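You operate a simulated robot arm through the tools that you are given. There is no shell and no other tool. Be economical: measure what you need, move in short steps, check, and stop when the job is done.

The job below is to be done with a simulated robot arm. You get a single attempt, and the scene is never put back.

TASK
Put two of the belt packs from the top of the long table on the open shelf of the steel cabinet. Fetch the black connector and stand it on top of the brown small carton on the top of the steel cabinet. Stack the box marked "+3" from the top of the long desk on top of the box that says "-2". Put the fuse labelled "5A" from the top of the long desk on the waist-high board of the corner shelving and the fuse labelled "13A" on top of the power adapter there. Press the start button two times. Lift the repair bin lid open. Any order will do. Set down upright: belt pack, black connector.

Only the result counts: the job must be done as asked and must still hold three seconds after the hand-in. Knocking over, shifting, dropping, spilling or breaking anything else fails it. Lids that push on must go on centred and level and be pressed home; caps that screw on are set level and turned clockwise until they are tight.

THE ROBOT
A 7-joint arm with a fingered hand on a trunk, on a base that drives. Base frame: it is fixed to the floor where the robot stands at the start and does not move with it; the origin is under the middle of the robot, x ahead of it, y to its left, z up; the surface under the hand at the start is at about z = 80. Units: cm, degrees, N and s.
With the tool pointing down near the work surface it reaches from about 34 to 70 cm from the robot's upright axis, wherever it stands. Its first joint turns from -69.0 to 172.0 degrees. Places, roughly: belt pack [50, -75, 75]; black connector (3x3x6 cm) [0, -100, 80]; fuse [375, 475, 75]; green effect box, orange effect box, yellow effect [325, 475, 75]; open shelf of the steel cabinet [0, -90, 30]; power adapter [400, 475, 75]; repair bin lid [170, 80, 10]; small carton [0, -75, 75]; start button [440, -20, 30]; waist-high board of the corner shelving [-80, 640, 90]. Payload 3.2 kg.
The TCP is the grasp point between the finger pads, 2.6 cm short of the fingertips. In the tool frame z runs along the fingers and y along their closing line. The gripper opens to 8.8 cm. The gripper's body begins 3 cm behind the TCP. The gripper is a hand of 5 fingers: y runs from the thumb to the fingers, the wrist lies at [-1.6, -10.8, -17.2] in the tool frame.
Orientation is told as [roll, pitch, yaw] about the base's x, y, z axes, in that order, counted from this pose: with the fingers straight down and the wrist toward the robot, the tool's x, y and z point along [0, 1, 0], [1, 0, 0] and [0, 0, -1] of the base frame.

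THE INTERFACE
- The arm moves only by the tool servo_tool. Its argument "deltas" is a list of rows, each a list of 6 numbers: the shift along the tool's x, y, z in units of 25 mm (1.0 is 25 mm), then the turn, a rotation vector about the tool's x, y, z in units of 4 degrees (1.0 is 4 degrees). In form: [[tx, ty, tz, ax, ay, az], ...]. A call has 1 to 20 rows; each row shifts and turns the commanded pose from where the row before left it, along the tool's axes as they then stand. A call with a number of a shift or a turn outside -1 to 1 is refused whole. A row lasts 0.2 s, in which the tool goes at most 5 cm and 8.6 degrees; a call with a longer step from one row to the next is refused whole. A pose out of reach is approached as far as the arm can. The call stops where the force on the tool passes 40 N (or 10 N more than at its start, if that is more) or the arm is blocked; 0.2 s more then pass. In this call time passes only in rows, and 0.2 s behind the last. It gives the time, the measured TCP pose, the force on the tool (base axes), the opening and the grip force at its end, in the units of the frame above (readings bear some noise), with the torque about the TCP (base axes, N m) and any sound that the robot's microphone picked up.
- Cameras (640 x 400 px; columns grow to the right, rows downward): "scene" is now at [9.99, -5.49, 144.78]; the picture's right is [-0.79, -0.62, 0.00], its down [-0.38, 0.48, -0.79] and it looks along [0.49, -0.62, -0.62] (base axes); focal length 285 px, centre (320, 200). "wrist" rides on the gripper at [6.7, -9.7, -11.7] in the tool frame; the picture's right is [-0.71, 0.33, -0.62], its down [-0.65, -0.65, 0.39] and it looks along [-0.28, 0.68, 0.68] (tool axes); focal length 234 px, centre (320, 200).
- snapshot(camera): a new picture of that camera. No time passes.
- raise_lower(by): slides the trunk up (or, below 0, down) by that many cm; the arm and the scene camera ride with it, the base frame stays. It gives what a move gives, with no picture.
- base_move(legs): drives the robot by 1 to 6 legs, each [ahead, left, turn to the left] in cm, cm and degrees, along the robot's own axes; the way and the turn of a leg run together, so that a leg with both is an arc; at most 150 cm and 180 degrees a leg. The arm and the cameras ride along, it lands a little off, and it stops where it bumps. It gives what a move gives.
- set_fingers(index, middle, ring, little, thumb_bend, thumb_turn): sets how far each is bent, from 0 (flat) to 1 (curled in); at 0.3 the hand is open as for a grip, at 0.7 the pads meet at the TCP. One left out holds its place. A second passes; each finger stops where it meets its share of the squeeze, and holds until it gets a number again. It is the only way to open and close the hand. It gives what a move gives, with no picture; readings hold the bend of each and the force on index, middle, ring, little, thumb and palm. thumb_turn goes from beside the hand (0) to across from the fingers (1), as for a grip.
- head_to(pan, tilt): turns the head with the scene camera to pan (to the left, within 86 degrees either way) and tilt (down, from -29 to 69), counted from straight ahead of the robot. It gives what a move gives.
- locate(camera, pixels): for up to 12 pixels [column, row] of the newest picture of that camera ("zoom" is the newest enlarged one), the place [x, y, z] in the base frame of the surface seen there, good to about 0.2 cm, but the place of the scene camera against the robot may be out by one fixed shift of up to 1.8 cm in any direction. No time passes.
- zoom(camera, box): a new picture of the part [left, top, right, bottom] of that camera's present view, enlarged. No time passes.
- sign_off(): hands the job in; it is judged then, once.

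Work in short steps. Measure before you move; look again where a grasp or a placing could have gone wrong, and mend it. You have 138 turns and 170 pictures in all, those below and enlarged ones among them. Open the gripper and draw the arm clear of the work before you hand the job in, unless the task says otherwise; then end with one line.

The tools are called as a command line: name --pt "numbers of a row" for each row, then --argument value for the rest, lists and objects as JSON in quotes. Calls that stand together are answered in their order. servo_tool: Moves the arm, as the interface text tells. Its arguments: {"type":"object","properties":{"deltas":{"type":"array","items":{"type":"array","items":{"type":"number"}}}},"required":["deltas"]} The other tools are called the same way: raise_lower (by) slides the trunk up or down; set_fingers (index, middle, ring, little, thumb_bend, thumb_turn) moves the fingers one by one; base_move (legs) drives the base; head_to (pan, tilt) turns the head that bears the scene camera; snapshot (camera) takes a picture; locate (camera, pixels) gives the place of the surface under pixels of a picture; zoom (camera, box) takes an enlarged picture of a part of a camera's view; sign_off () hands the job in.

At the start:

```text
clock: 0.0
ee_pos: [34.56, -42.02, 112.96]
ee_rot: [0.0, 0.0, 0.0]
contact_force: [0.4, 0.2, -0.1]
wrist_torque: [-0.03, -0.02, 0.02]
grip_width: 8.81
gripper_force: 0.0
shape: jaw
bend: [0.3, 0.3, 0.3, 0.3, 0.3, 0.97]
finger forces: [0.0, 0.0, 0.0, 0.0, 0.1, 0.0]
trunk travel left (down, up): [-75.0, 9.0]
robot x, y, heading: [0.01, -0.47, -0.0]
head pan, tilt: [-51.8, 38.0]
```

scene: 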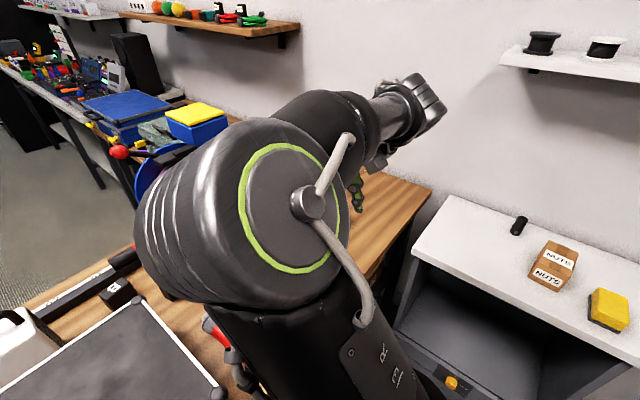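
wrist: 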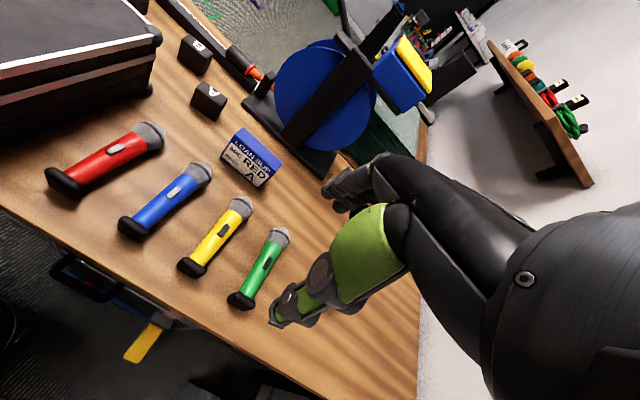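

The wrist view shows microphones, small dark packs "A"/"B" at about (208,100) and (195,55), and a loan slip at (250,158). I look closer at these first.

zoom --camera "wrist" --box '[160, 20, 320, 200]'

locate --camera "wrist" --pixels '[[208, 95], [195, 50], [213, 112], [198, 65], [250, 158], [150, 135], [200, 172], [235, 205], [280, 235]]'

head_to --pan -80 --tilt 40

snapshot --camera "scene"

```text
2.22 times, centred on (240, 110) of wrist
```

zoom: 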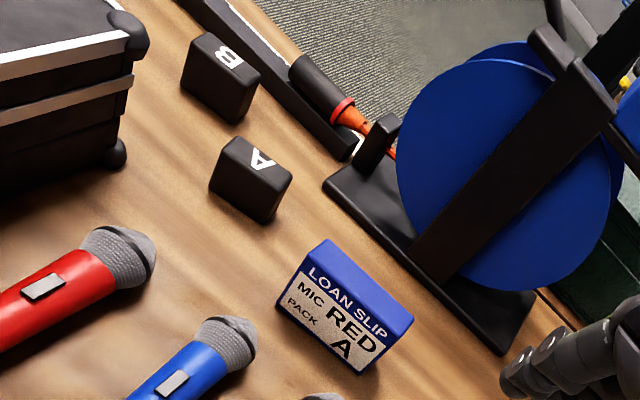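

```text
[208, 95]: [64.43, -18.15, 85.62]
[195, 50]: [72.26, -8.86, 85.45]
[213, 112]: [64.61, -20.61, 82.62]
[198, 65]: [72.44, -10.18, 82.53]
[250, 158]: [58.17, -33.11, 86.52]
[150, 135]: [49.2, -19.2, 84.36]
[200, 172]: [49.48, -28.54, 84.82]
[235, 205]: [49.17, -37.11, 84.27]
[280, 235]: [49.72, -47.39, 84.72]
```

```text
clock: 0.9
ee_pos: [34.62, -41.94, 112.83]
ee_rot: [-0.2, 0.0, 0.1]
contact_force: [0.3, -0.7, 1.0]
wrist_torque: [-0.02, 0.02, -0.06]
grip_width: 8.79
gripper_force: 0.0
shape: jaw
bend: [0.3, 0.3, 0.3, 0.3, 0.3, 0.97]
finger forces: [0.0, 0.0, 0.0, 0.0, 0.1, 0.1]
trunk travel left (down, up): [-75.0, 9.0]
robot x, y, heading: [-0.23, 0.04, -0.2]
head pan, tilt: [-80.0, 40.0]
```

```text
166 pictures are left
```

scene: 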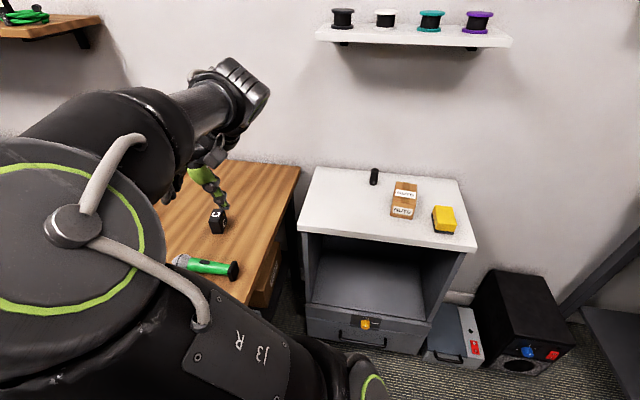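

The steel cabinet with open shelf, connector at (374,177), carton (404,200) and another pack at (218,222) are visible. I zoom in to measure them.

zoom --camera "scene" --box '[170, 150, 330, 300]'

zoom --camera "scene" --box '[290, 150, 490, 360]'

locate --camera "scene" --pixels '[[374, 170], [374, 182], [398, 187], [413, 190], [391, 210], [412, 215], [218, 212], [216, 228], [315, 170], [460, 182], [300, 230], [475, 250]]'

locate --camera "scene" --pixels '[[360, 265], [330, 295], [420, 308], [320, 255], [430, 270], [370, 320], [365, 323], [305, 240], [470, 256], [340, 280], [400, 285], [442, 220]]'

```text
2.67 times, centred on (250, 225) of scene
```

zoom: 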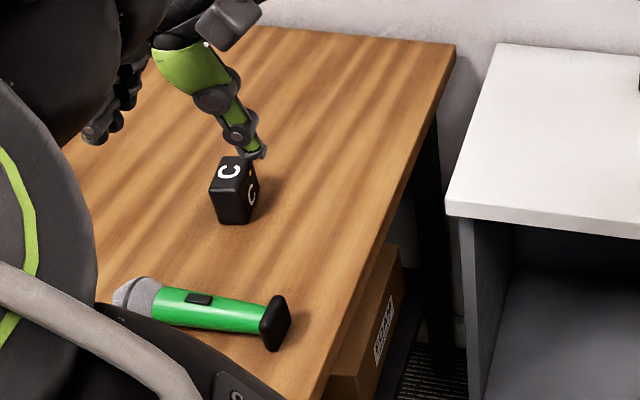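

```text
1.90 times, centred on (390, 255) of scene
```

zoom: 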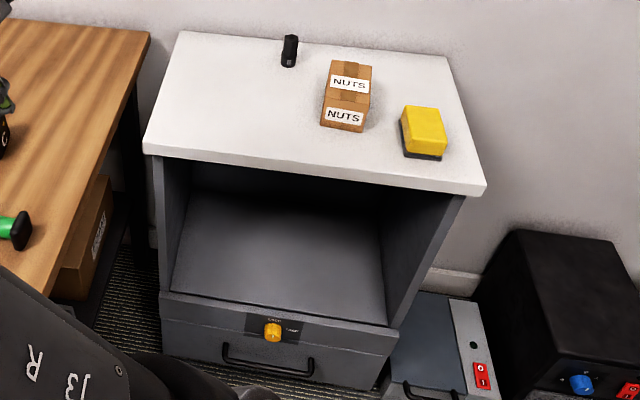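

```text
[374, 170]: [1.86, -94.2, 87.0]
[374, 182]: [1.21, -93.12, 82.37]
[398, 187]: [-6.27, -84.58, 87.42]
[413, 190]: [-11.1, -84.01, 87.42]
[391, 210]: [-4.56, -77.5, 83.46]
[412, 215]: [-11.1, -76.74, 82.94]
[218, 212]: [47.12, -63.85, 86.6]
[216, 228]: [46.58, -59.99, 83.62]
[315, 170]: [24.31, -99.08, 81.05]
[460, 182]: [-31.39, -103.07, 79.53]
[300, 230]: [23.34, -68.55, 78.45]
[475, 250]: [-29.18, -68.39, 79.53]
```

```text
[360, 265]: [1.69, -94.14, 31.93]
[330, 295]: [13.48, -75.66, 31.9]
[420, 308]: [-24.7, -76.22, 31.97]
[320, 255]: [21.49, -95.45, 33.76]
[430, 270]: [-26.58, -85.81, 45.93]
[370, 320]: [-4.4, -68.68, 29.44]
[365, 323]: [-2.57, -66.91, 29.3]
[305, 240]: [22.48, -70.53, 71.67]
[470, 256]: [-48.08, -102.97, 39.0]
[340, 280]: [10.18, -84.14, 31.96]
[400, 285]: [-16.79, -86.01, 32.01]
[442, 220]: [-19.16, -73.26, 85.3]
```

Packs A, B and C stand on the table. Next I look ahead and down to see the table's edge near the base, and around the room.

head_to --pan 0 --tilt 50

snapshot --camera "scene"

head_to --pan 60 --tilt 25

snapshot --camera "scene"

```text
clock: 2.5
ee_pos: [34.51, -41.96, 112.91]
ee_rot: [-0.2, -0.1, 0.1]
contact_force: [-0.5, 0.0, 0.2]
wrist_torque: [-0.05, 0.01, -0.01]
grip_width: 8.77
gripper_force: 0.0
shape: jaw
bend: [0.3, 0.3, 0.3, 0.3, 0.3, 0.97]
finger forces: [0.0, 0.0, 0.1, 0.1, 0.1, 0.0]
trunk travel left (down, up): [-75.0, 9.0]
robot x, y, heading: [0.08, -0.04, -0.2]
head pan, tilt: [0.0, 50.0]
```

```text
163 pictures are left
```

scene: 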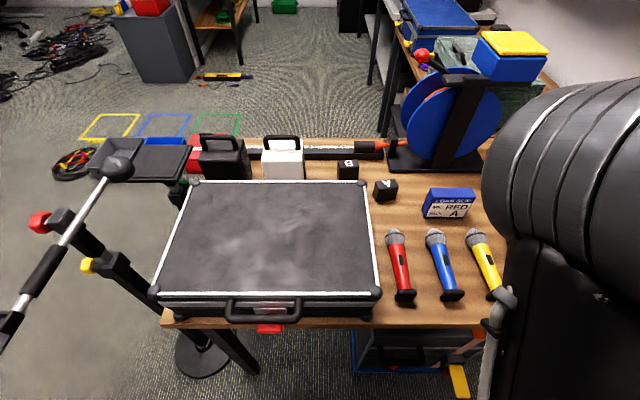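

```text
clock: 3.8
ee_pos: [34.48, -42.01, 112.96]
ee_rot: [-0.1, 0.0, 0.1]
contact_force: [-1.0, 1.1, 0.8]
wrist_torque: [0.04, 0.0, -0.02]
grip_width: 8.8
gripper_force: 0.1
shape: jaw
bend: [0.3, 0.3, 0.3, 0.3, 0.3, 0.97]
finger forces: [0.0, 0.0, 0.0, 0.1, 0.1, 0.0]
trunk travel left (down, up): [-75.0, 9.0]
robot x, y, heading: [0.06, 0.12, 0.1]
head pan, tilt: [60.0, 25.0]
```

```text
162 pictures are left
```

scene: 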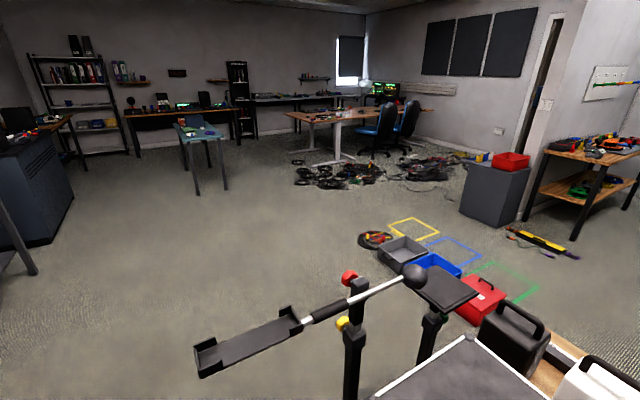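

The table front is at about x=35 with room beside me. I move right 18 cm and turn to face the cabinet.

base_move --legs '[[0, -18, 0], [0, 0, -90]]'

head_to --pan 10 --tilt 45

snapshot --camera "scene"

snapshot --camera "wrist"

```text
clock: 9.1
ee_pos: [-42.08, -52.23, 112.94]
ee_rot: [-0.1, 0.0, -90.3]
contact_force: [0.0, -0.1, -0.1]
wrist_torque: [-0.02, -0.01, 0.03]
grip_width: 8.78
gripper_force: 0.0
shape: jaw
bend: [0.3, 0.3, 0.3, 0.3, 0.3, 0.97]
finger forces: [0.0, 0.0, 0.1, 0.1, 0.0, 0.0]
trunk travel left (down, up): [-75.0, 9.0]
robot x, y, heading: [0.06, -18.38, -90.1]
head pan, tilt: [60.0, 25.0]
```

```text
clock: 10.3
ee_pos: [-42.24, -52.33, 112.92]
ee_rot: [-0.1, -0.1, -90.3]
contact_force: [0.2, 0.3, 0.2]
wrist_torque: [0.02, -0.01, -0.01]
grip_width: 8.77
gripper_force: 0.1
shape: jaw
bend: [0.3, 0.3, 0.3, 0.3, 0.3, 0.97]
finger forces: [0.1, 0.0, 0.0, 0.0, 0.0, 0.1]
trunk travel left (down, up): [-75.0, 9.0]
robot x, y, heading: [0.23, -18.31, -90.4]
head pan, tilt: [10.0, 45.0]
```

```text
161 pictures are left
```

scene: 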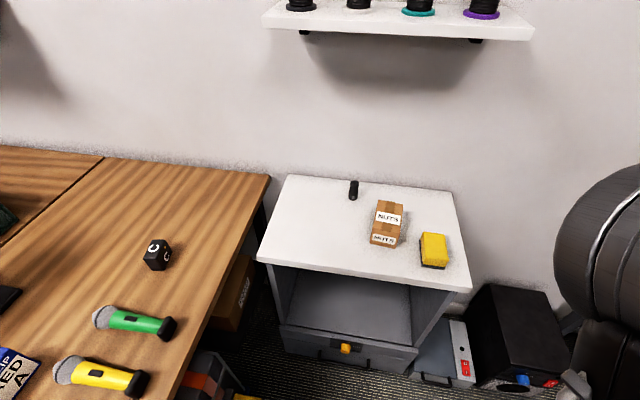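

```text
160 pictures are left
```

wrist: 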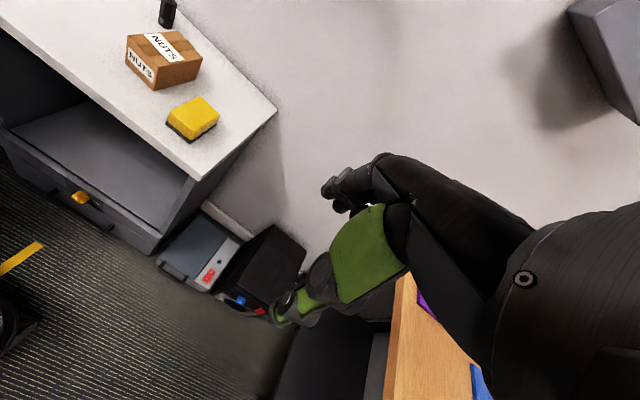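

Arm's clear. I drive 11 cm nearer the cabinet and swing the hand, at height 113, over toward the connector.

base_move --legs '[[11, 0, 0]]'

servo_tool --pt "1 0.3 0 0 0 0" --pt "1 0.3 0 0 0 0" --pt "1 0.4 0 0 0 0" --pt "1 0.5 0 0 0 0" --pt "1 0.5 0 0 0 0" --pt "1 0.5 0 0 0 0" --pt "1 0.5 0 0 0 0" --pt "1 0.5 0 0 0 0" --pt "1 0.5 0 0 0 0" --pt "1 0.5 0 0 0 0" --pt "1 0.5 0 0 0 0" --pt "1 0.5 0 0 0 0" --pt "1 0.5 0 0 0 0" --pt "1 0.5 0 0 0 0" --pt "1 0.5 0 0 0 0" --pt "1 0.5 0 0 0 0" --pt "1 0.5 0 0 0 0"

snapshot --camera "wrist"

snapshot --camera "scene"

```text
clock: 11.5
ee_pos: [-42.42, -63.03, 112.97]
ee_rot: [0.0, -0.1, -90.3]
contact_force: [0.1, -0.7, 0.2]
wrist_torque: [-0.01, 0.01, -0.03]
grip_width: 8.77
gripper_force: 0.0
shape: jaw
bend: [0.3, 0.3, 0.3, 0.3, 0.3, 0.97]
finger forces: [0.0, 0.0, 0.1, 0.0, 0.0, 0.0]
trunk travel left (down, up): [-75.0, 9.0]
robot x, y, heading: [-0.19, -28.6, -90.6]
head pan, tilt: [10.0, 45.0]
```

```text
clock: 15.1
ee_pos: [-6.19, -87.19, 112.21]
ee_rot: [1.4, -0.6, -90.3]
contact_force: [0.0, -0.1, 0.1]
wrist_torque: [-0.02, -0.03, 0.03]
grip_width: 8.77
gripper_force: 0.1
shape: jaw
bend: [0.3, 0.3, 0.3, 0.3, 0.3, 0.97]
finger forces: [0.0, 0.0, 0.0, 0.0, 0.0, 0.1]
out of reach, approached as far as the arm can: row 5, 6, 7, 8, 9, 10, 17
trunk travel left (down, up): [-75.0, 9.0]
robot x, y, heading: [-0.04, -28.92, -90.5]
head pan, tilt: [10.0, 45.0]
```

```text
159 pictures are left
```

wrist: 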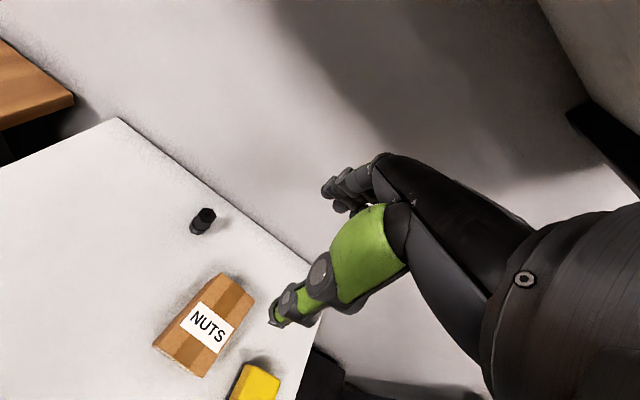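

```text
158 pictures are left
```

scene: 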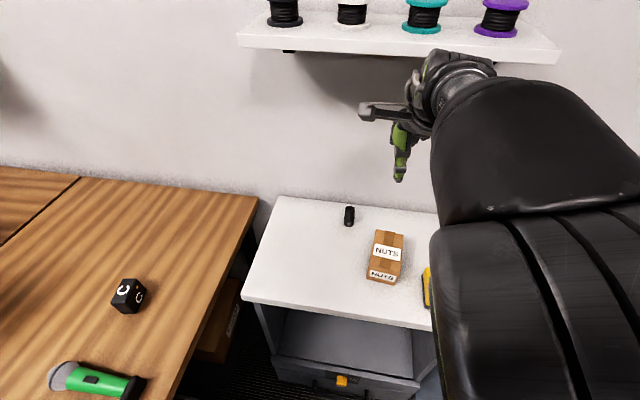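

The connector (203,221) and carton (205,325) show well in the wrist view. I measure them there, and with the scene camera to find its fixed shift.

locate --camera "wrist" --pixels '[[208, 213], [196, 228], [203, 220], [222, 275], [252, 298], [203, 376], [155, 345], [207, 325], [185, 215], [140, 300]]'

locate --camera "scene" --pixels '[[348, 210], [349, 222], [388, 252], [380, 233], [402, 236], [370, 262], [398, 275], [123, 287], [135, 285], [117, 295], [143, 292], [125, 302]]'

zoom --camera "wrist" --box '[120, 180, 280, 380]'

```text
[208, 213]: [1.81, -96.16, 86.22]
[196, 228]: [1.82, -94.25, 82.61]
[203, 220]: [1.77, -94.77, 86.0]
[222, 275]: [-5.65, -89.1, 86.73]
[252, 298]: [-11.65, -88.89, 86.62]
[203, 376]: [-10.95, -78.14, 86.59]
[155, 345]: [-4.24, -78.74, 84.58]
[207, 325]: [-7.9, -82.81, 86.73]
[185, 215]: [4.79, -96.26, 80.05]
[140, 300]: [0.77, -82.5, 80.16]
```

```text
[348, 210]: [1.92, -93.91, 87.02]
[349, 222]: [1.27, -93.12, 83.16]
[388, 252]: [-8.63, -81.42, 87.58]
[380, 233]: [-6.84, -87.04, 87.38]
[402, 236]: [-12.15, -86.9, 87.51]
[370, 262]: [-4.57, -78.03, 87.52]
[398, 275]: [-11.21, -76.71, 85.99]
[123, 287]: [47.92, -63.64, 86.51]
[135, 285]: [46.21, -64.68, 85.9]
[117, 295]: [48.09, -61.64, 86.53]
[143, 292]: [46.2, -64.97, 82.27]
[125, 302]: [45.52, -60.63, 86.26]
```

```text
2.00 times, centred on (200, 280) of wrist
```

zoom: 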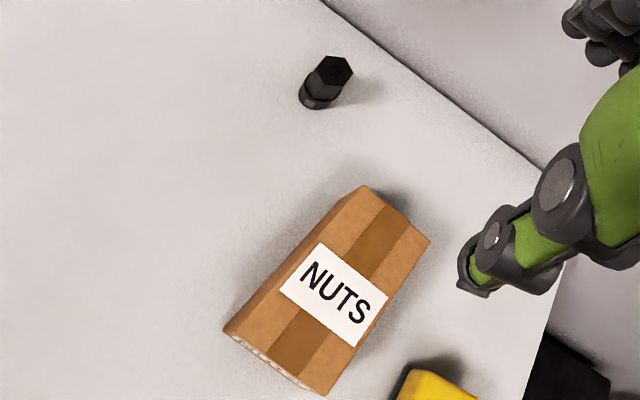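

Wrist view gives connector centre about (1.8,-95.4), top 86.1, on z=80.1; carton top 86.7 centred (-8.1,-83.7). I lower the trunk 13 cm, pre-curl the fingers a bit and check the wall clearance.

locate --camera "wrist" --pixels '[[250, 215], [240, 190], [200, 100]]'

raise_lower --by -13

set_fingers --index 0.42 --middle 0.42 --ring 0.42 --little 0.42 --thumb_bend 0.42

servo_tool --pt "0.8 0.8 0 0 0 0" --pt "0.8 0.8 0 0 0 0" --pt "0.8 0.8 0 0 0 0" --pt "0.8 0.8 0 0 0 0"

snapshot --camera "wrist"

```text
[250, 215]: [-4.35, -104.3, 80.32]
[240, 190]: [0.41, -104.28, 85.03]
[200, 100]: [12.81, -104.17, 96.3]
```

```text
clock: 16.7
ee_pos: [-6.3, -87.18, 98.73]
ee_rot: [1.3, -0.2, -90.6]
contact_force: [0.1, -0.8, -0.6]
wrist_torque: [-0.01, 0.02, -0.01]
grip_width: 8.77
gripper_force: 0.0
shape: jaw
bend: [0.3, 0.3, 0.3, 0.3, 0.3, 0.97]
finger forces: [0.0, 0.0, 0.1, 0.1, 0.1, 0.0]
trunk travel left (down, up): [-62.0, 22.0]
robot x, y, heading: [0.02, -29.23, -90.6]
head pan, tilt: [10.0, 45.0]
```

```text
clock: 17.7
ee_pos: [-6.21, -87.07, 98.73]
ee_rot: [1.3, -0.2, -90.6]
contact_force: [-1.0, 0.2, -0.4]
wrist_torque: [-0.03, -0.01, 0.0]
grip_width: 6.32
gripper_force: 0.0
shape: fingers
bend: [0.42, 0.42, 0.42, 0.42, 0.42, 0.97]
finger forces: [0.1, 0.1, 0.1, 0.0, 0.0, 0.0]
trunk travel left (down, up): [-62.0, 22.0]
robot x, y, heading: [-0.2, -28.84, -90.3]
head pan, tilt: [10.0, 45.0]
```

```text
clock: 18.7
ee_pos: [-7.71, -94.15, 98.24]
ee_rot: [2.8, -0.6, -91.1]
contact_force: [-1.0, 0.9, 0.5]
wrist_torque: [0.0, 0.02, 0.01]
grip_width: 6.31
gripper_force: 0.1
shape: fingers
bend: [0.42, 0.42, 0.42, 0.42, 0.42, 0.97]
finger forces: [0.0, 0.1, 0.0, 0.0, 0.0, 0.0]
out of reach, approached as far as the arm can: row 1, 2, 3, 4
trunk travel left (down, up): [-62.0, 22.0]
robot x, y, heading: [-0.15, -28.84, -90.1]
head pan, tilt: [10.0, 45.0]
```

```text
156 pictures are left
```

wrist: 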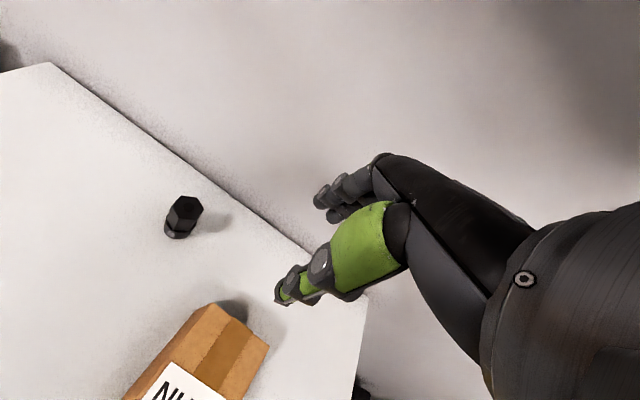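

The arm runs out of reach held high; I raise the trunk back and instead lower the arm itself, where its reach should be better.

raise_lower --by 13

servo_tool --pt "0 -0.5 1 0 0 0" --pt "0 -0.5 1 0 0 0" --pt "0.5 0 1 0 0 0" --pt "0.5 0 1 0 0 0" --pt "0.5 0 1 0 0 0" --pt "0.5 0 0.5 0 0 0"

```text
clock: 20.2
ee_pos: [-7.85, -94.06, 110.62]
ee_rot: [2.4, 0.0, -91.4]
contact_force: [0.5, -0.5, -0.8]
wrist_torque: [-0.03, 0.0, 0.03]
grip_width: 6.29
gripper_force: 0.0
shape: fingers
bend: [0.42, 0.42, 0.42, 0.42, 0.42, 0.97]
finger forces: [0.0, 0.0, 0.0, 0.0, 0.1, 0.0]
trunk travel left (down, up): [-75.0, 9.0]
robot x, y, heading: [-0.1, -29.1, -90.6]
head pan, tilt: [10.0, 45.0]
```

```text
clock: 21.6
ee_pos: [-5.1, -91.36, 97.06]
ee_rot: [3.0, -0.3, -91.0]
contact_force: [-0.4, -0.3, 0.5]
wrist_torque: [-0.01, 0.02, -0.02]
grip_width: 6.29
gripper_force: 0.0
shape: fingers
bend: [0.42, 0.42, 0.42, 0.42, 0.42, 0.97]
finger forces: [0.0, 0.1, 0.1, 0.0, 0.0, 0.0]
out of reach, approached as far as the arm can: row 4, 5, 6
trunk travel left (down, up): [-75.0, 9.0]
robot x, y, heading: [0.14, -29.0, -90.5]
head pan, tilt: [10.0, 45.0]
```

Still short of reach, so I'll check the clearance in front of my base by looking down.

head_to --pan 0 --tilt 69

snapshot --camera "scene"

```text
clock: 22.5
ee_pos: [-5.24, -91.33, 96.55]
ee_rot: [2.7, 0.0, -91.3]
contact_force: [0.0, 0.1, 0.3]
wrist_torque: [0.02, -0.03, -0.02]
grip_width: 6.31
gripper_force: 0.1
shape: fingers
bend: [0.42, 0.42, 0.42, 0.42, 0.42, 0.97]
finger forces: [0.0, 0.0, 0.1, 0.0, 0.0, 0.0]
trunk travel left (down, up): [-75.0, 9.0]
robot x, y, heading: [0.25, -29.02, -90.5]
head pan, tilt: [0.0, 68.8]
```

```text
155 pictures are left
```

scene: 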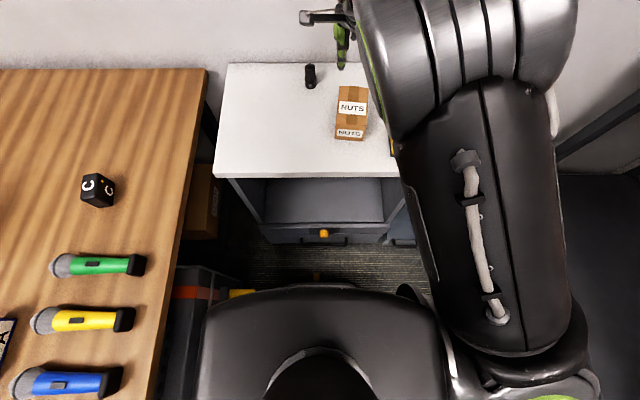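

The arm sits on the right shoulder. I measure the floor clearances ahead and to the left.

locate --camera "scene" --pixels '[[320, 262], [320, 240], [250, 243], [320, 287], [240, 294], [210, 290], [195, 285], [225, 275], [203, 315], [300, 250], [400, 280]]'

```text
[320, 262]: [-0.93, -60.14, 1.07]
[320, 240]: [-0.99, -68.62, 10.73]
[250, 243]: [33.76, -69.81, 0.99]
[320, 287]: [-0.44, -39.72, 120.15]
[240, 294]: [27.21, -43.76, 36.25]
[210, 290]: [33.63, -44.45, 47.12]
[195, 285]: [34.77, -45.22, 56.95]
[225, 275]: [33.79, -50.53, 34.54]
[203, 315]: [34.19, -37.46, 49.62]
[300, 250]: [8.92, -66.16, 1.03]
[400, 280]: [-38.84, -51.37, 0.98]
```

Turning left about 35° brings the right shoulder nearer the target. I do that; the hand at z≈96 clears everything in the sweep.

base_move --legs '[[0, 0, 35]]'

servo_tool --pt "-1 -0.5 0 0 0 0" --pt "-1 -0.5 0 0 0 0" --pt "-1 -0.5 0 0 0 0" --pt "-1 0 0 0 0 0" --pt "-1 0 0 0 0 0" --pt "-1 0 0 0 0 0" --pt "-1 0 0 0 0 0" --pt "-1 0 0 0 0 0" --pt "-1 0 0 0 0 0"

snapshot --camera "wrist"

```text
clock: 24.6
ee_pos: [31.22, -83.03, 96.64]
ee_rot: [2.8, 0.0, -56.4]
contact_force: [-0.3, -0.4, 0.9]
wrist_torque: [0.04, 0.02, -0.03]
grip_width: 6.29
gripper_force: 0.0
shape: fingers
bend: [0.42, 0.42, 0.42, 0.42, 0.42, 0.97]
finger forces: [0.0, 0.0, 0.0, 0.0, 0.0, 0.1]
trunk travel left (down, up): [-75.0, 9.0]
robot x, y, heading: [-0.3, -29.02, -56.0]
head pan, tilt: [0.0, 68.8]
```

```text
clock: 26.6
ee_pos: [10.45, -92.47, 95.44]
ee_rot: [2.9, 0.0, -56.4]
contact_force: [0.0, 0.2, 0.2]
wrist_torque: [-0.02, 0.0, 0.0]
grip_width: 6.29
gripper_force: 0.1
shape: fingers
bend: [0.42, 0.42, 0.42, 0.42, 0.42, 0.97]
finger forces: [0.0, 0.1, 0.0, 0.0, 0.0, 0.0]
trunk travel left (down, up): [-75.0, 9.0]
robot x, y, heading: [-0.11, -29.09, -55.7]
head pan, tilt: [0.0, 68.8]
```

```text
154 pictures are left
```

wrist: 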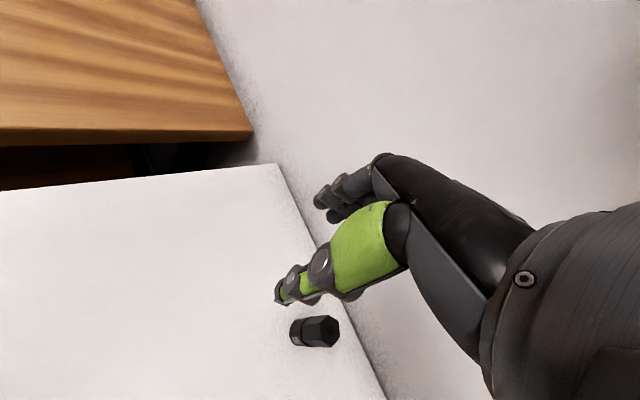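

Connector now at (315,331) px in the wrist view. I re-measure it from here.

locate --camera "wrist" --pixels '[[328, 330], [316, 318], [318, 345], [296, 333], [338, 330], [306, 331]]'

zoom --camera "wrist" --box '[240, 270, 400, 370]'

```text
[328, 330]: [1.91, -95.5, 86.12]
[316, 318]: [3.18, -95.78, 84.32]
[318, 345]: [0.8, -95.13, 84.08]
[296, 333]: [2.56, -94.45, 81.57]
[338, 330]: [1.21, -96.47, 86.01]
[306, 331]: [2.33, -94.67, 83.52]
```

```text
4.00 times, centred on (320, 320) of wrist
```

zoom: 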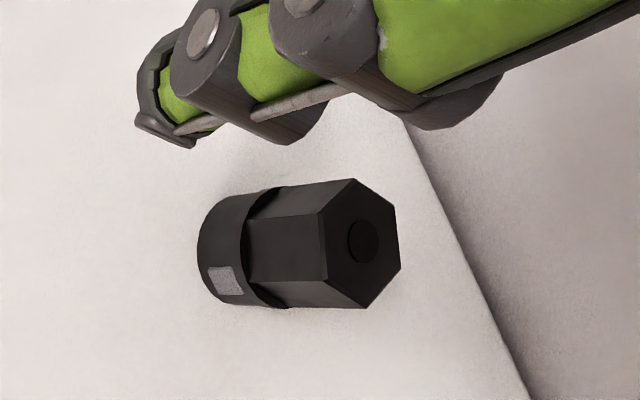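

Connector centre (1.9,-95.6). I move over it at z≈95, correcting the 2.9° tilt.

servo_tool --pt "-0.885 -0.21 0 0 -0.36 0" --pt "-0.885 -0.21 0 0 -0.36 0" --pt "-0.885 -0.21 0 0 0 0" --pt "-0.885 -0.21 0 0 0 0"

snapshot --camera "wrist"

```text
clock: 27.6
ee_pos: [1.93, -95.5, 95.35]
ee_rot: [-0.1, 0.0, -56.3]
contact_force: [-0.7, -0.1, 0.3]
wrist_torque: [0.04, -0.01, 0.02]
grip_width: 6.31
gripper_force: 0.1
shape: fingers
bend: [0.42, 0.42, 0.42, 0.42, 0.42, 0.97]
finger forces: [0.0, 0.0, 0.0, 0.1, 0.1, 0.0]
trunk travel left (down, up): [-75.0, 9.0]
robot x, y, heading: [-0.16, -29.0, -56.0]
head pan, tilt: [0.0, 68.8]
```

```text
152 pictures are left
```

wrist: 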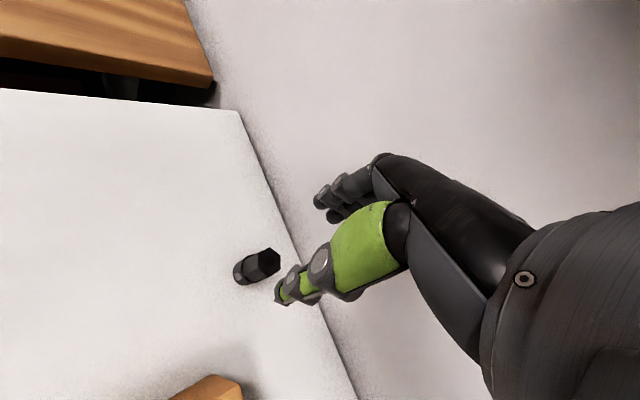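

Aligned. I descend to z≈85 with the force stop guarding.

servo_tool --pt "0 -0.04 0.9 0 0 0" --pt "0 0 0.9 0 0 0" --pt "0 0 0.8 0 0 0" --pt "0 0 0.8 0 0 0" --pt "0 0 0.7 0 0 0"

snapshot --camera "wrist"

```text
clock: 28.8
ee_pos: [1.81, -95.49, 85.06]
ee_rot: [-0.1, 0.0, -56.4]
contact_force: [-1.2, 1.1, 0.2]
wrist_torque: [-0.03, -0.01, -0.04]
grip_width: 6.29
gripper_force: 0.0
shape: fingers
bend: [0.42, 0.42, 0.42, 0.42, 0.42, 0.97]
finger forces: [0.0, 0.0, 0.1, 0.0, 0.0, 0.0]
trunk travel left (down, up): [-75.0, 9.0]
robot x, y, heading: [0.15, -28.83, -55.6]
head pan, tilt: [0.0, 68.8]
```

```text
151 pictures are left
```

wrist: 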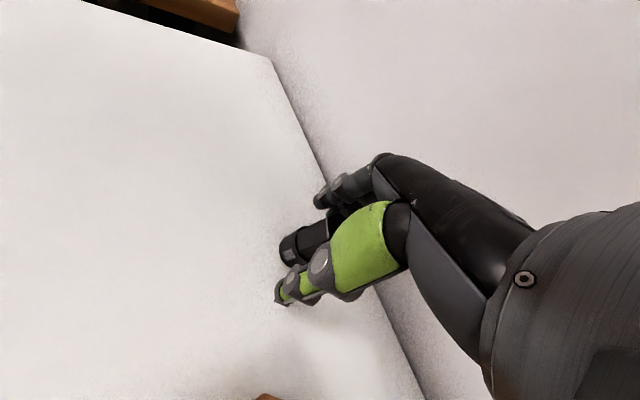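

Connector lies between thumb and fingers. I close thumb, index and middle.

set_fingers --index 0.68 --middle 0.68 --ring 0.6 --thumb_bend 0.68

servo_tool --pt "0 0 -0.8 0 0 0" --pt "0 0 -1 0 0 0" --pt "0 0 -1 0 0 0" --pt "0 0 -1 0 0 0" --pt "0 0 -1 0 0 0"

snapshot --camera "wrist"

```text
clock: 29.8
ee_pos: [1.89, -95.46, 85.14]
ee_rot: [0.0, 0.1, -56.4]
contact_force: [0.2, -0.2, 0.3]
wrist_torque: [-0.02, -0.01, -0.01]
grip_width: 2.19
gripper_force: 8.2
shape: fingers
bend: [0.63, 0.63, 0.6, 0.42, 0.62, 0.96]
finger forces: [3.5, 4.4, 0.0, 0.1, 7.6, 0.0]
trunk travel left (down, up): [-75.0, 9.0]
robot x, y, heading: [0.1, -28.66, -56.0]
head pan, tilt: [0.0, 68.8]
```

```text
clock: 31.0
ee_pos: [1.86, -95.46, 97.16]
ee_rot: [-0.1, 0.1, -56.4]
contact_force: [0.0, -0.4, -0.9]
wrist_torque: [0.0, 0.01, 0.0]
grip_width: 2.19
gripper_force: 7.5
shape: fingers
bend: [0.63, 0.63, 0.6, 0.42, 0.62, 0.96]
finger forces: [3.5, 4.0, 0.0, 0.0, 7.5, 0.0]
trunk travel left (down, up): [-75.0, 9.0]
robot x, y, heading: [-0.02, -29.04, -55.8]
head pan, tilt: [0.0, 68.8]
```

```text
150 pictures are left
```

wrist: 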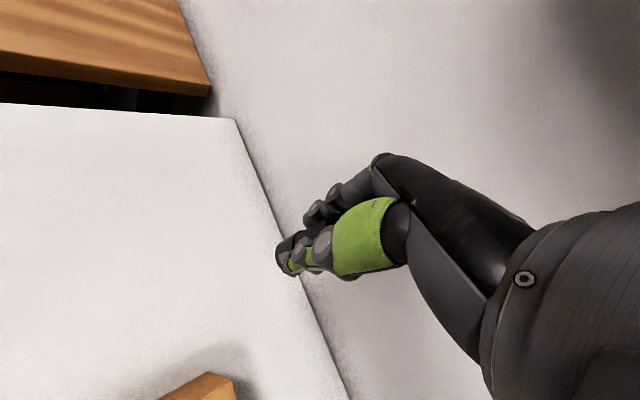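

Grip is firm and lifted. I carry it over the carton centre (-8.1,-83.7).

servo_tool --pt "-0.1 -0.87 0 0 0 0" --pt "-0.1 -0.87 0 0 0 0" --pt "-0.1 -0.87 0 0 0 0" --pt "-0.1 -0.88 0 0 0 0" --pt "-0.1 -0.88 0 0 0 0" --pt "-0.1 -0.88 0 0 0 0" --pt "-0.12 -0.87 0 0 0 0"

snapshot --camera "wrist"

```text
clock: 32.6
ee_pos: [-8.09, -83.58, 97.22]
ee_rot: [-0.1, 0.1, -56.4]
contact_force: [-0.1, -1.0, -0.3]
wrist_torque: [-0.02, 0.01, -0.01]
grip_width: 2.15
gripper_force: 7.2
shape: fingers
bend: [0.64, 0.63, 0.6, 0.42, 0.62, 0.96]
finger forces: [3.5, 4.1, 0.0, 0.1, 7.4, 0.0]
trunk travel left (down, up): [-75.0, 9.0]
robot x, y, heading: [-0.03, -28.81, -55.5]
head pan, tilt: [0.0, 68.8]
```

```text
149 pictures are left
```

wrist: 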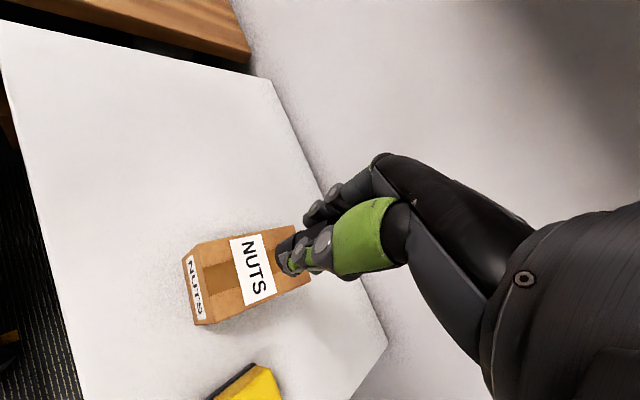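

I verify the carton's top corners and height from this view.

locate --camera "wrist" --pixels '[[185, 257], [215, 322], [290, 228], [305, 283], [250, 270], [230, 255]]'

```text
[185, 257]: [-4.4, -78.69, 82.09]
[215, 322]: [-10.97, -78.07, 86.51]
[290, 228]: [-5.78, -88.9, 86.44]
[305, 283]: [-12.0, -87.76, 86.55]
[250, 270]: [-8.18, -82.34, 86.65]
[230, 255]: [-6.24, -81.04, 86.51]
```

Top is at 86.55, so TCP should end at about 91.65. I lower gently.

servo_tool --pt "0 0 0.8 0 0 0" --pt "0 0 0.7 0 0 0" --pt "0 0 0.4 0 0 0" --pt "0 0 0.2 0 0 0" --pt "0 0 0.1 0 0 0"

snapshot --camera "wrist"

```text
clock: 33.8
ee_pos: [-8.0, -83.6, 91.54]
ee_rot: [-0.1, -0.1, -56.4]
contact_force: [0.0, -0.5, 2.0]
wrist_torque: [-0.01, 0.03, 0.0]
grip_width: 2.16
gripper_force: 8.1
shape: fingers
bend: [0.64, 0.63, 0.6, 0.42, 0.62, 0.96]
finger forces: [3.5, 4.5, 0.1, 0.0, 7.7, 0.0]
trunk travel left (down, up): [-75.0, 9.0]
robot x, y, heading: [-0.2, -28.68, -55.6]
head pan, tilt: [0.0, 68.8]
```

```text
148 pictures are left
```

wrist: 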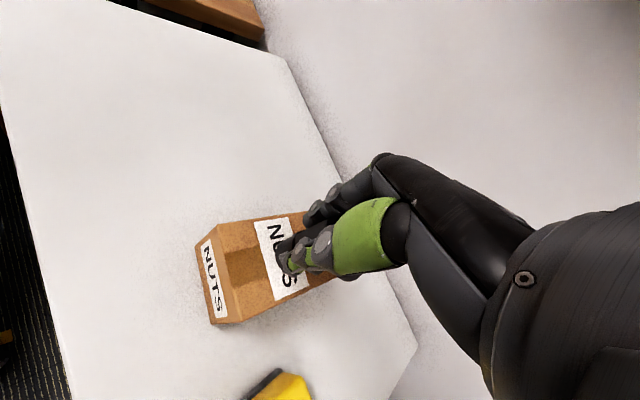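

Contact force 2 N up: it stands on the carton. I open the fingers evenly and rise straight up.

set_fingers --index 0.45 --middle 0.45 --ring 0.42 --thumb_bend 0.44

servo_tool --pt "0 0 -0.5 0 0 0" --pt "0 0 -1 0 0 0" --pt "0 0 -1 0 0 0" --pt "0 0 -1 0 0 0"

snapshot --camera "wrist"

```text
clock: 34.8
ee_pos: [-8.13, -83.7, 91.63]
ee_rot: [0.0, 0.0, -56.4]
contact_force: [0.3, 0.0, -0.1]
wrist_torque: [0.0, -0.02, -0.03]
grip_width: 5.69
gripper_force: 0.2
shape: fingers
bend: [0.45, 0.45, 0.42, 0.42, 0.44, 0.97]
finger forces: [0.0, 0.0, 0.0, 0.1, 0.0, 0.0]
trunk travel left (down, up): [-75.0, 9.0]
robot x, y, heading: [0.06, -29.01, -55.9]
head pan, tilt: [0.0, 68.8]
```

```text
clock: 35.8
ee_pos: [-8.06, -83.55, 100.57]
ee_rot: [-0.1, -0.1, -56.3]
contact_force: [0.1, 0.2, 0.2]
wrist_torque: [-0.02, 0.02, -0.03]
grip_width: 5.73
gripper_force: 0.1
shape: fingers
bend: [0.45, 0.45, 0.42, 0.42, 0.44, 0.97]
finger forces: [0.0, 0.1, 0.0, 0.0, 0.0, 0.0]
trunk travel left (down, up): [-75.0, 9.0]
robot x, y, heading: [-0.11, -28.89, -55.9]
head pan, tilt: [0.0, 68.8]
```

```text
147 pictures are left
```

wrist: 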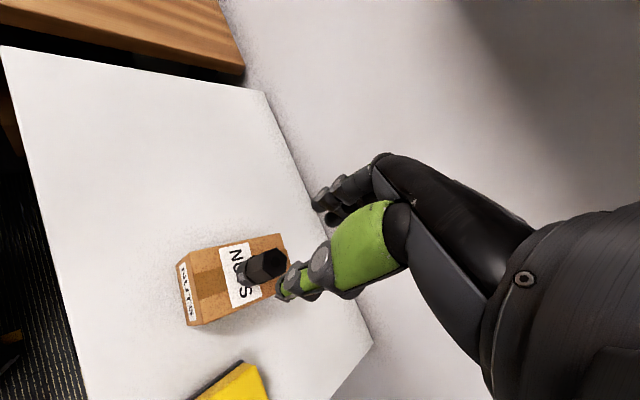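

Connector stands on the carton. Now I swing over to pack C near (46,-63).

servo_tool --pt "0.6 0 -0.6 0 0 0" --pt "1 0.1 -0.4 0 0 0" --pt "1 0.1 0 0 0 0" --pt "1 0.2 0 0 0 0" --pt "1 0.2 0 0 0 0" --pt "1 0.2 0 0 0 0" --pt "1 0.2 0 0 0 0" --pt "1 0.2 0 0 0 0" --pt "1 0.2 0 0 0 0" --pt "1 0.2 0 0 0 0" --pt "1 0.2 0 0 0 0" --pt "1 0.2 0 0 0 0" --pt "1 0.2 0 0 0 0" --pt "1 0.2 0 0 0 0" --pt "1 0.2 0 0 0 0" --pt "1 0.2 0 0 0 0" --pt "1 0.2 0 0 0 0"

snapshot --camera "wrist"

```text
clock: 39.4
ee_pos: [25.92, -72.91, 100.54]
ee_rot: [1.4, -0.6, -56.0]
contact_force: [1.1, -0.7, 0.4]
wrist_torque: [-0.02, -0.03, 0.01]
grip_width: 5.73
gripper_force: 0.1
shape: fingers
bend: [0.45, 0.45, 0.42, 0.42, 0.44, 0.97]
finger forces: [0.0, 0.0, 0.0, 0.1, 0.1, 0.0]
out of reach, approached as far as the arm can: row 6, 7, 8, 9, 10, 11, 15, 16, 17
trunk travel left (down, up): [-75.0, 9.0]
robot x, y, heading: [-0.11, -29.22, -55.9]
head pan, tilt: [0.0, 68.8]
```

```text
146 pictures are left
```

wrist: 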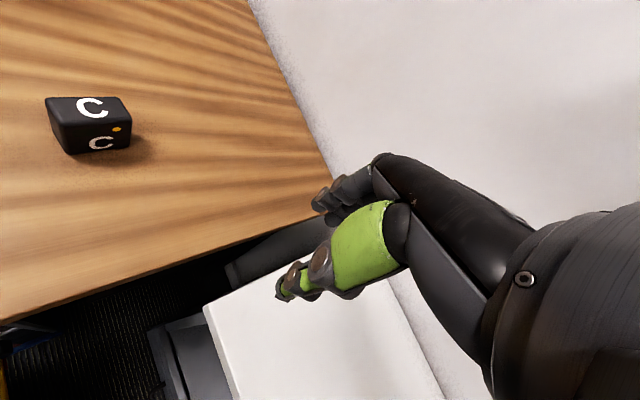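

Out of reach on the left side again; I turn the robot 45° left so pack C lies ahead-right.

base_move --legs '[[0, 0, 45]]'

servo_tool --pt "-1 0 0 0 -0.35 0" --pt "-1 -0.5 0 0 0 0" --pt "-1 -0.5 0 0 0 0" --pt "-1 -0.5 0 0 0 0"

snapshot --camera "wrist"

```text
clock: 41.9
ee_pos: [49.57, -41.55, 100.08]
ee_rot: [1.4, -0.1, -10.9]
contact_force: [0.8, 0.0, -0.4]
wrist_torque: [0.0, 0.01, -0.02]
grip_width: 5.73
gripper_force: 0.0
shape: fingers
bend: [0.45, 0.45, 0.42, 0.42, 0.44, 0.97]
finger forces: [0.0, 0.0, 0.1, 0.0, 0.1, 0.0]
trunk travel left (down, up): [-75.0, 9.0]
robot x, y, heading: [-0.23, -28.81, -10.4]
head pan, tilt: [0.0, 68.8]
```

```text
clock: 42.9
ee_pos: [44.38, -50.86, 99.73]
ee_rot: [0.5, -0.3, -11.1]
contact_force: [-0.1, -0.4, 0.4]
wrist_torque: [0.05, 0.03, 0.03]
grip_width: 5.74
gripper_force: 0.0
shape: fingers
bend: [0.45, 0.45, 0.42, 0.42, 0.44, 0.97]
finger forces: [0.0, 0.0, 0.0, 0.1, 0.0, 0.0]
out of reach, approached as far as the arm can: row 3, 4
trunk travel left (down, up): [-75.0, 9.0]
robot x, y, heading: [-0.01, -28.99, -10.5]
head pan, tilt: [0.0, 68.8]
```

```text
145 pictures are left
```

wrist: 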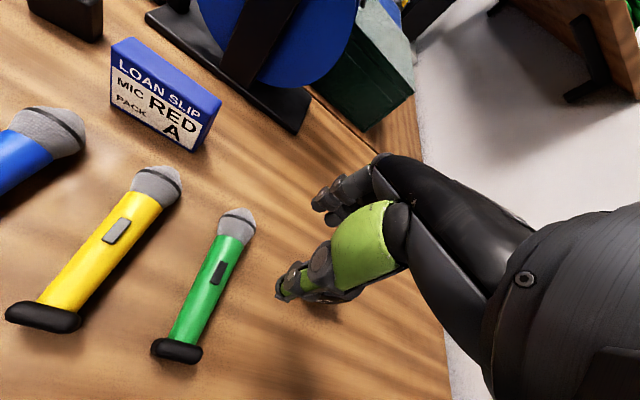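

Slight limit but nearly there. Continue toward C at about (46,-64).

servo_tool --pt "-0.8 0.3 0 0 0 0" --pt "-0.8 0.3 0 0 0 0" --pt "-0.8 0.3 0 0 0 0" --pt "-0.8 0.3 0 0 0 0" --pt "-0.8 0.3 0 0 0 0"

snapshot --camera "wrist"

snapshot --camera "scene"

```text
clock: 44.1
ee_pos: [46.2, -61.56, 99.61]
ee_rot: [-0.2, 0.0, -10.9]
contact_force: [0.4, 0.0, 0.0]
wrist_torque: [0.01, 0.0, 0.0]
grip_width: 5.73
gripper_force: 0.0
shape: fingers
bend: [0.45, 0.45, 0.42, 0.42, 0.44, 0.97]
finger forces: [0.1, 0.0, 0.0, 0.0, 0.1, 0.1]
trunk travel left (down, up): [-75.0, 9.0]
robot x, y, heading: [-0.11, -28.48, -10.3]
head pan, tilt: [0.0, 68.8]
```

```text
144 pictures are left
```

wrist: 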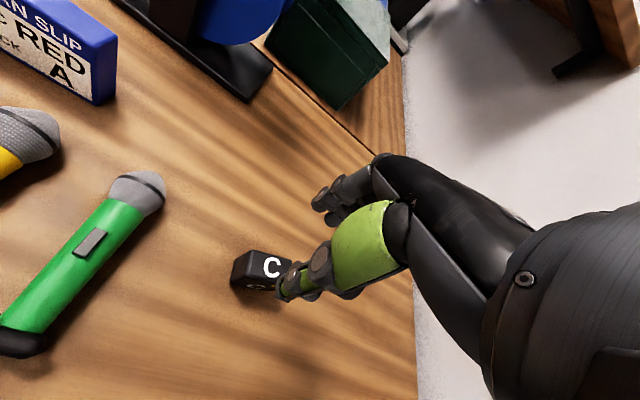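

```text
143 pictures are left
```

scene: 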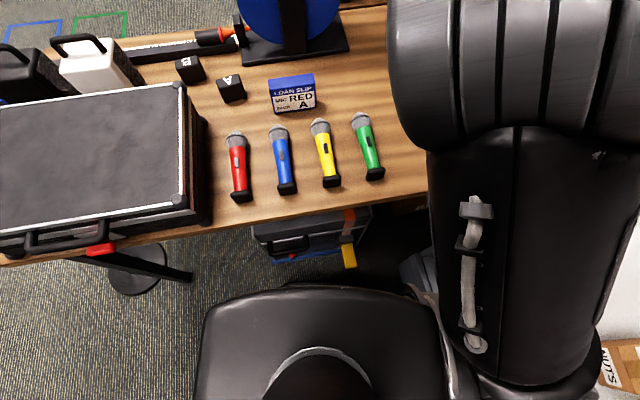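

I zoom onto pack C and measure its edges.

zoom --camera "wrist" --box '[210, 230, 320, 310]'

locate --camera "wrist" --pixels '[[248, 251], [290, 259], [266, 250], [240, 262], [234, 283], [275, 279], [270, 266], [262, 288]]'

```text
5.00 times, centred on (265, 270) of wrist
```

zoom: 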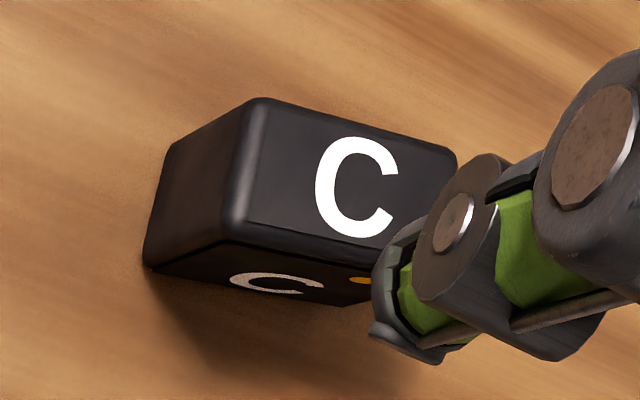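

```text
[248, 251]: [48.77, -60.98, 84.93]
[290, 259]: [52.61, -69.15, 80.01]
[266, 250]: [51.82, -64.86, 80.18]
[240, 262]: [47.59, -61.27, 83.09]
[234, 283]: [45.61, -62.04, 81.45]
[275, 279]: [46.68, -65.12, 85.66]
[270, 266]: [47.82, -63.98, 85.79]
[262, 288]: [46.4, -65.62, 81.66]
```

I locate the top-face corners in the zoomed picture.

locate --camera "zoom" --pixels '[[265, 112], [440, 160], [375, 245], [240, 232], [350, 185], [230, 250], [350, 280], [170, 160], [150, 255]]'

```text
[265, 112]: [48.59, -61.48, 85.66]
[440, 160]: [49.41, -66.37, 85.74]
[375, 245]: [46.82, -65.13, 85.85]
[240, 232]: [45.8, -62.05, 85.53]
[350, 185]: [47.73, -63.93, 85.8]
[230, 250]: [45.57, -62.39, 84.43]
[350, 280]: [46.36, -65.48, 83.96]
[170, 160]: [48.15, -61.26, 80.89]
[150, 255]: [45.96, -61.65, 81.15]
```

Pack C: centre (47.6,-64.2), ~3.2 cm thick along my closing line, top 85.8. I align and descend to z≈83.4.

servo_tool --pt "-0.47 0.38 0 0 0 0" --pt "-0.47 0.38 0.4 0 0 0" --pt "0 0 1 0 0 0" --pt "0 0 1 0 0 0" --pt "0 0 1 0 0 0"

snapshot --camera "wrist"

```text
clock: 45.3
ee_pos: [47.61, -64.13, 91.04]
ee_rot: [0.0, 0.0, -10.8]
contact_force: [0.8, -0.2, 0.0]
wrist_torque: [0.01, 0.0, -0.02]
grip_width: 5.73
gripper_force: 0.0
shape: fingers
bend: [0.45, 0.45, 0.42, 0.42, 0.44, 0.97]
finger forces: [0.1, 0.1, 0.0, 0.0, 0.0, 0.0]
trunk travel left (down, up): [-75.0, 9.0]
robot x, y, heading: [-0.2, -28.89, -10.5]
head pan, tilt: [0.0, 68.8]
```

```text
141 pictures are left
```

wrist: 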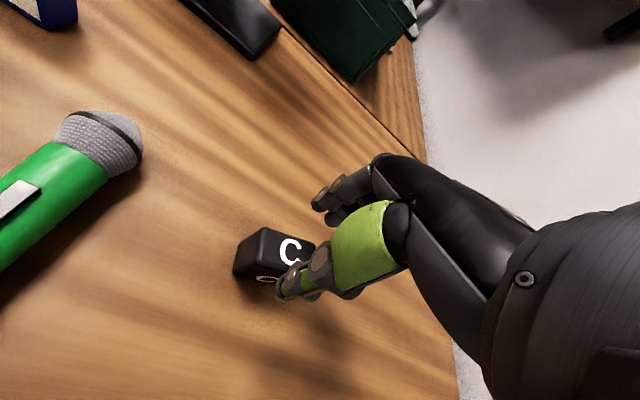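

Aligned; descending the remaining 7.6 cm.

servo_tool --pt "0 0 0.9 0 0 0" --pt "0 0 0.8 0 0 0" --pt "0 0 0.8 0 0 0" --pt "0 0 0.5 0 0 0"

set_fingers --index 0.66 --middle 0.66 --ring 0.66 --little 0.5 --thumb_bend 0.66

snapshot --camera "wrist"

```text
clock: 46.3
ee_pos: [47.63, -64.07, 83.63]
ee_rot: [0.0, 0.1, -10.9]
contact_force: [-0.4, -0.1, -0.4]
wrist_torque: [0.01, 0.0, -0.03]
grip_width: 5.74
gripper_force: 0.0
shape: fingers
bend: [0.45, 0.45, 0.42, 0.42, 0.44, 0.97]
finger forces: [0.0, 0.1, 0.1, 0.1, 0.0, 0.0]
trunk travel left (down, up): [-75.0, 9.0]
robot x, y, heading: [-0.25, -28.72, -10.3]
head pan, tilt: [0.0, 68.8]
```

```text
clock: 47.3
ee_pos: [47.78, -64.03, 83.55]
ee_rot: [0.1, 0.0, -10.9]
contact_force: [-0.3, -0.1, 1.3]
wrist_torque: [0.01, 0.0, 0.01]
grip_width: 3.34
gripper_force: 13.9
shape: fingers
bend: [0.6, 0.6, 0.6, 0.5, 0.56, 0.94]
finger forces: [5.9, 4.3, 4.9, 0.0, 13.6, 0.0]
trunk travel left (down, up): [-75.0, 9.0]
robot x, y, heading: [-0.34, -29.05, -10.1]
head pan, tilt: [0.0, 68.8]
```

```text
140 pictures are left
```

wrist: 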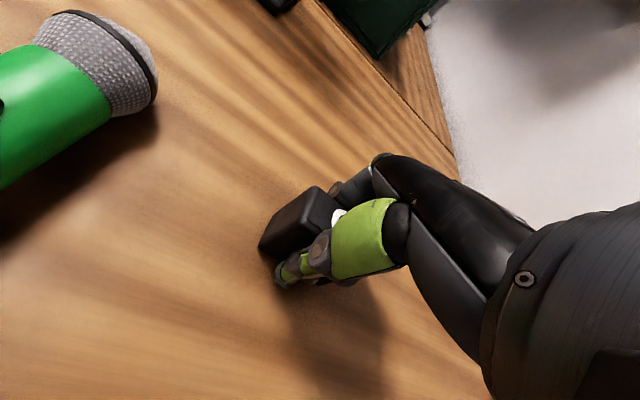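

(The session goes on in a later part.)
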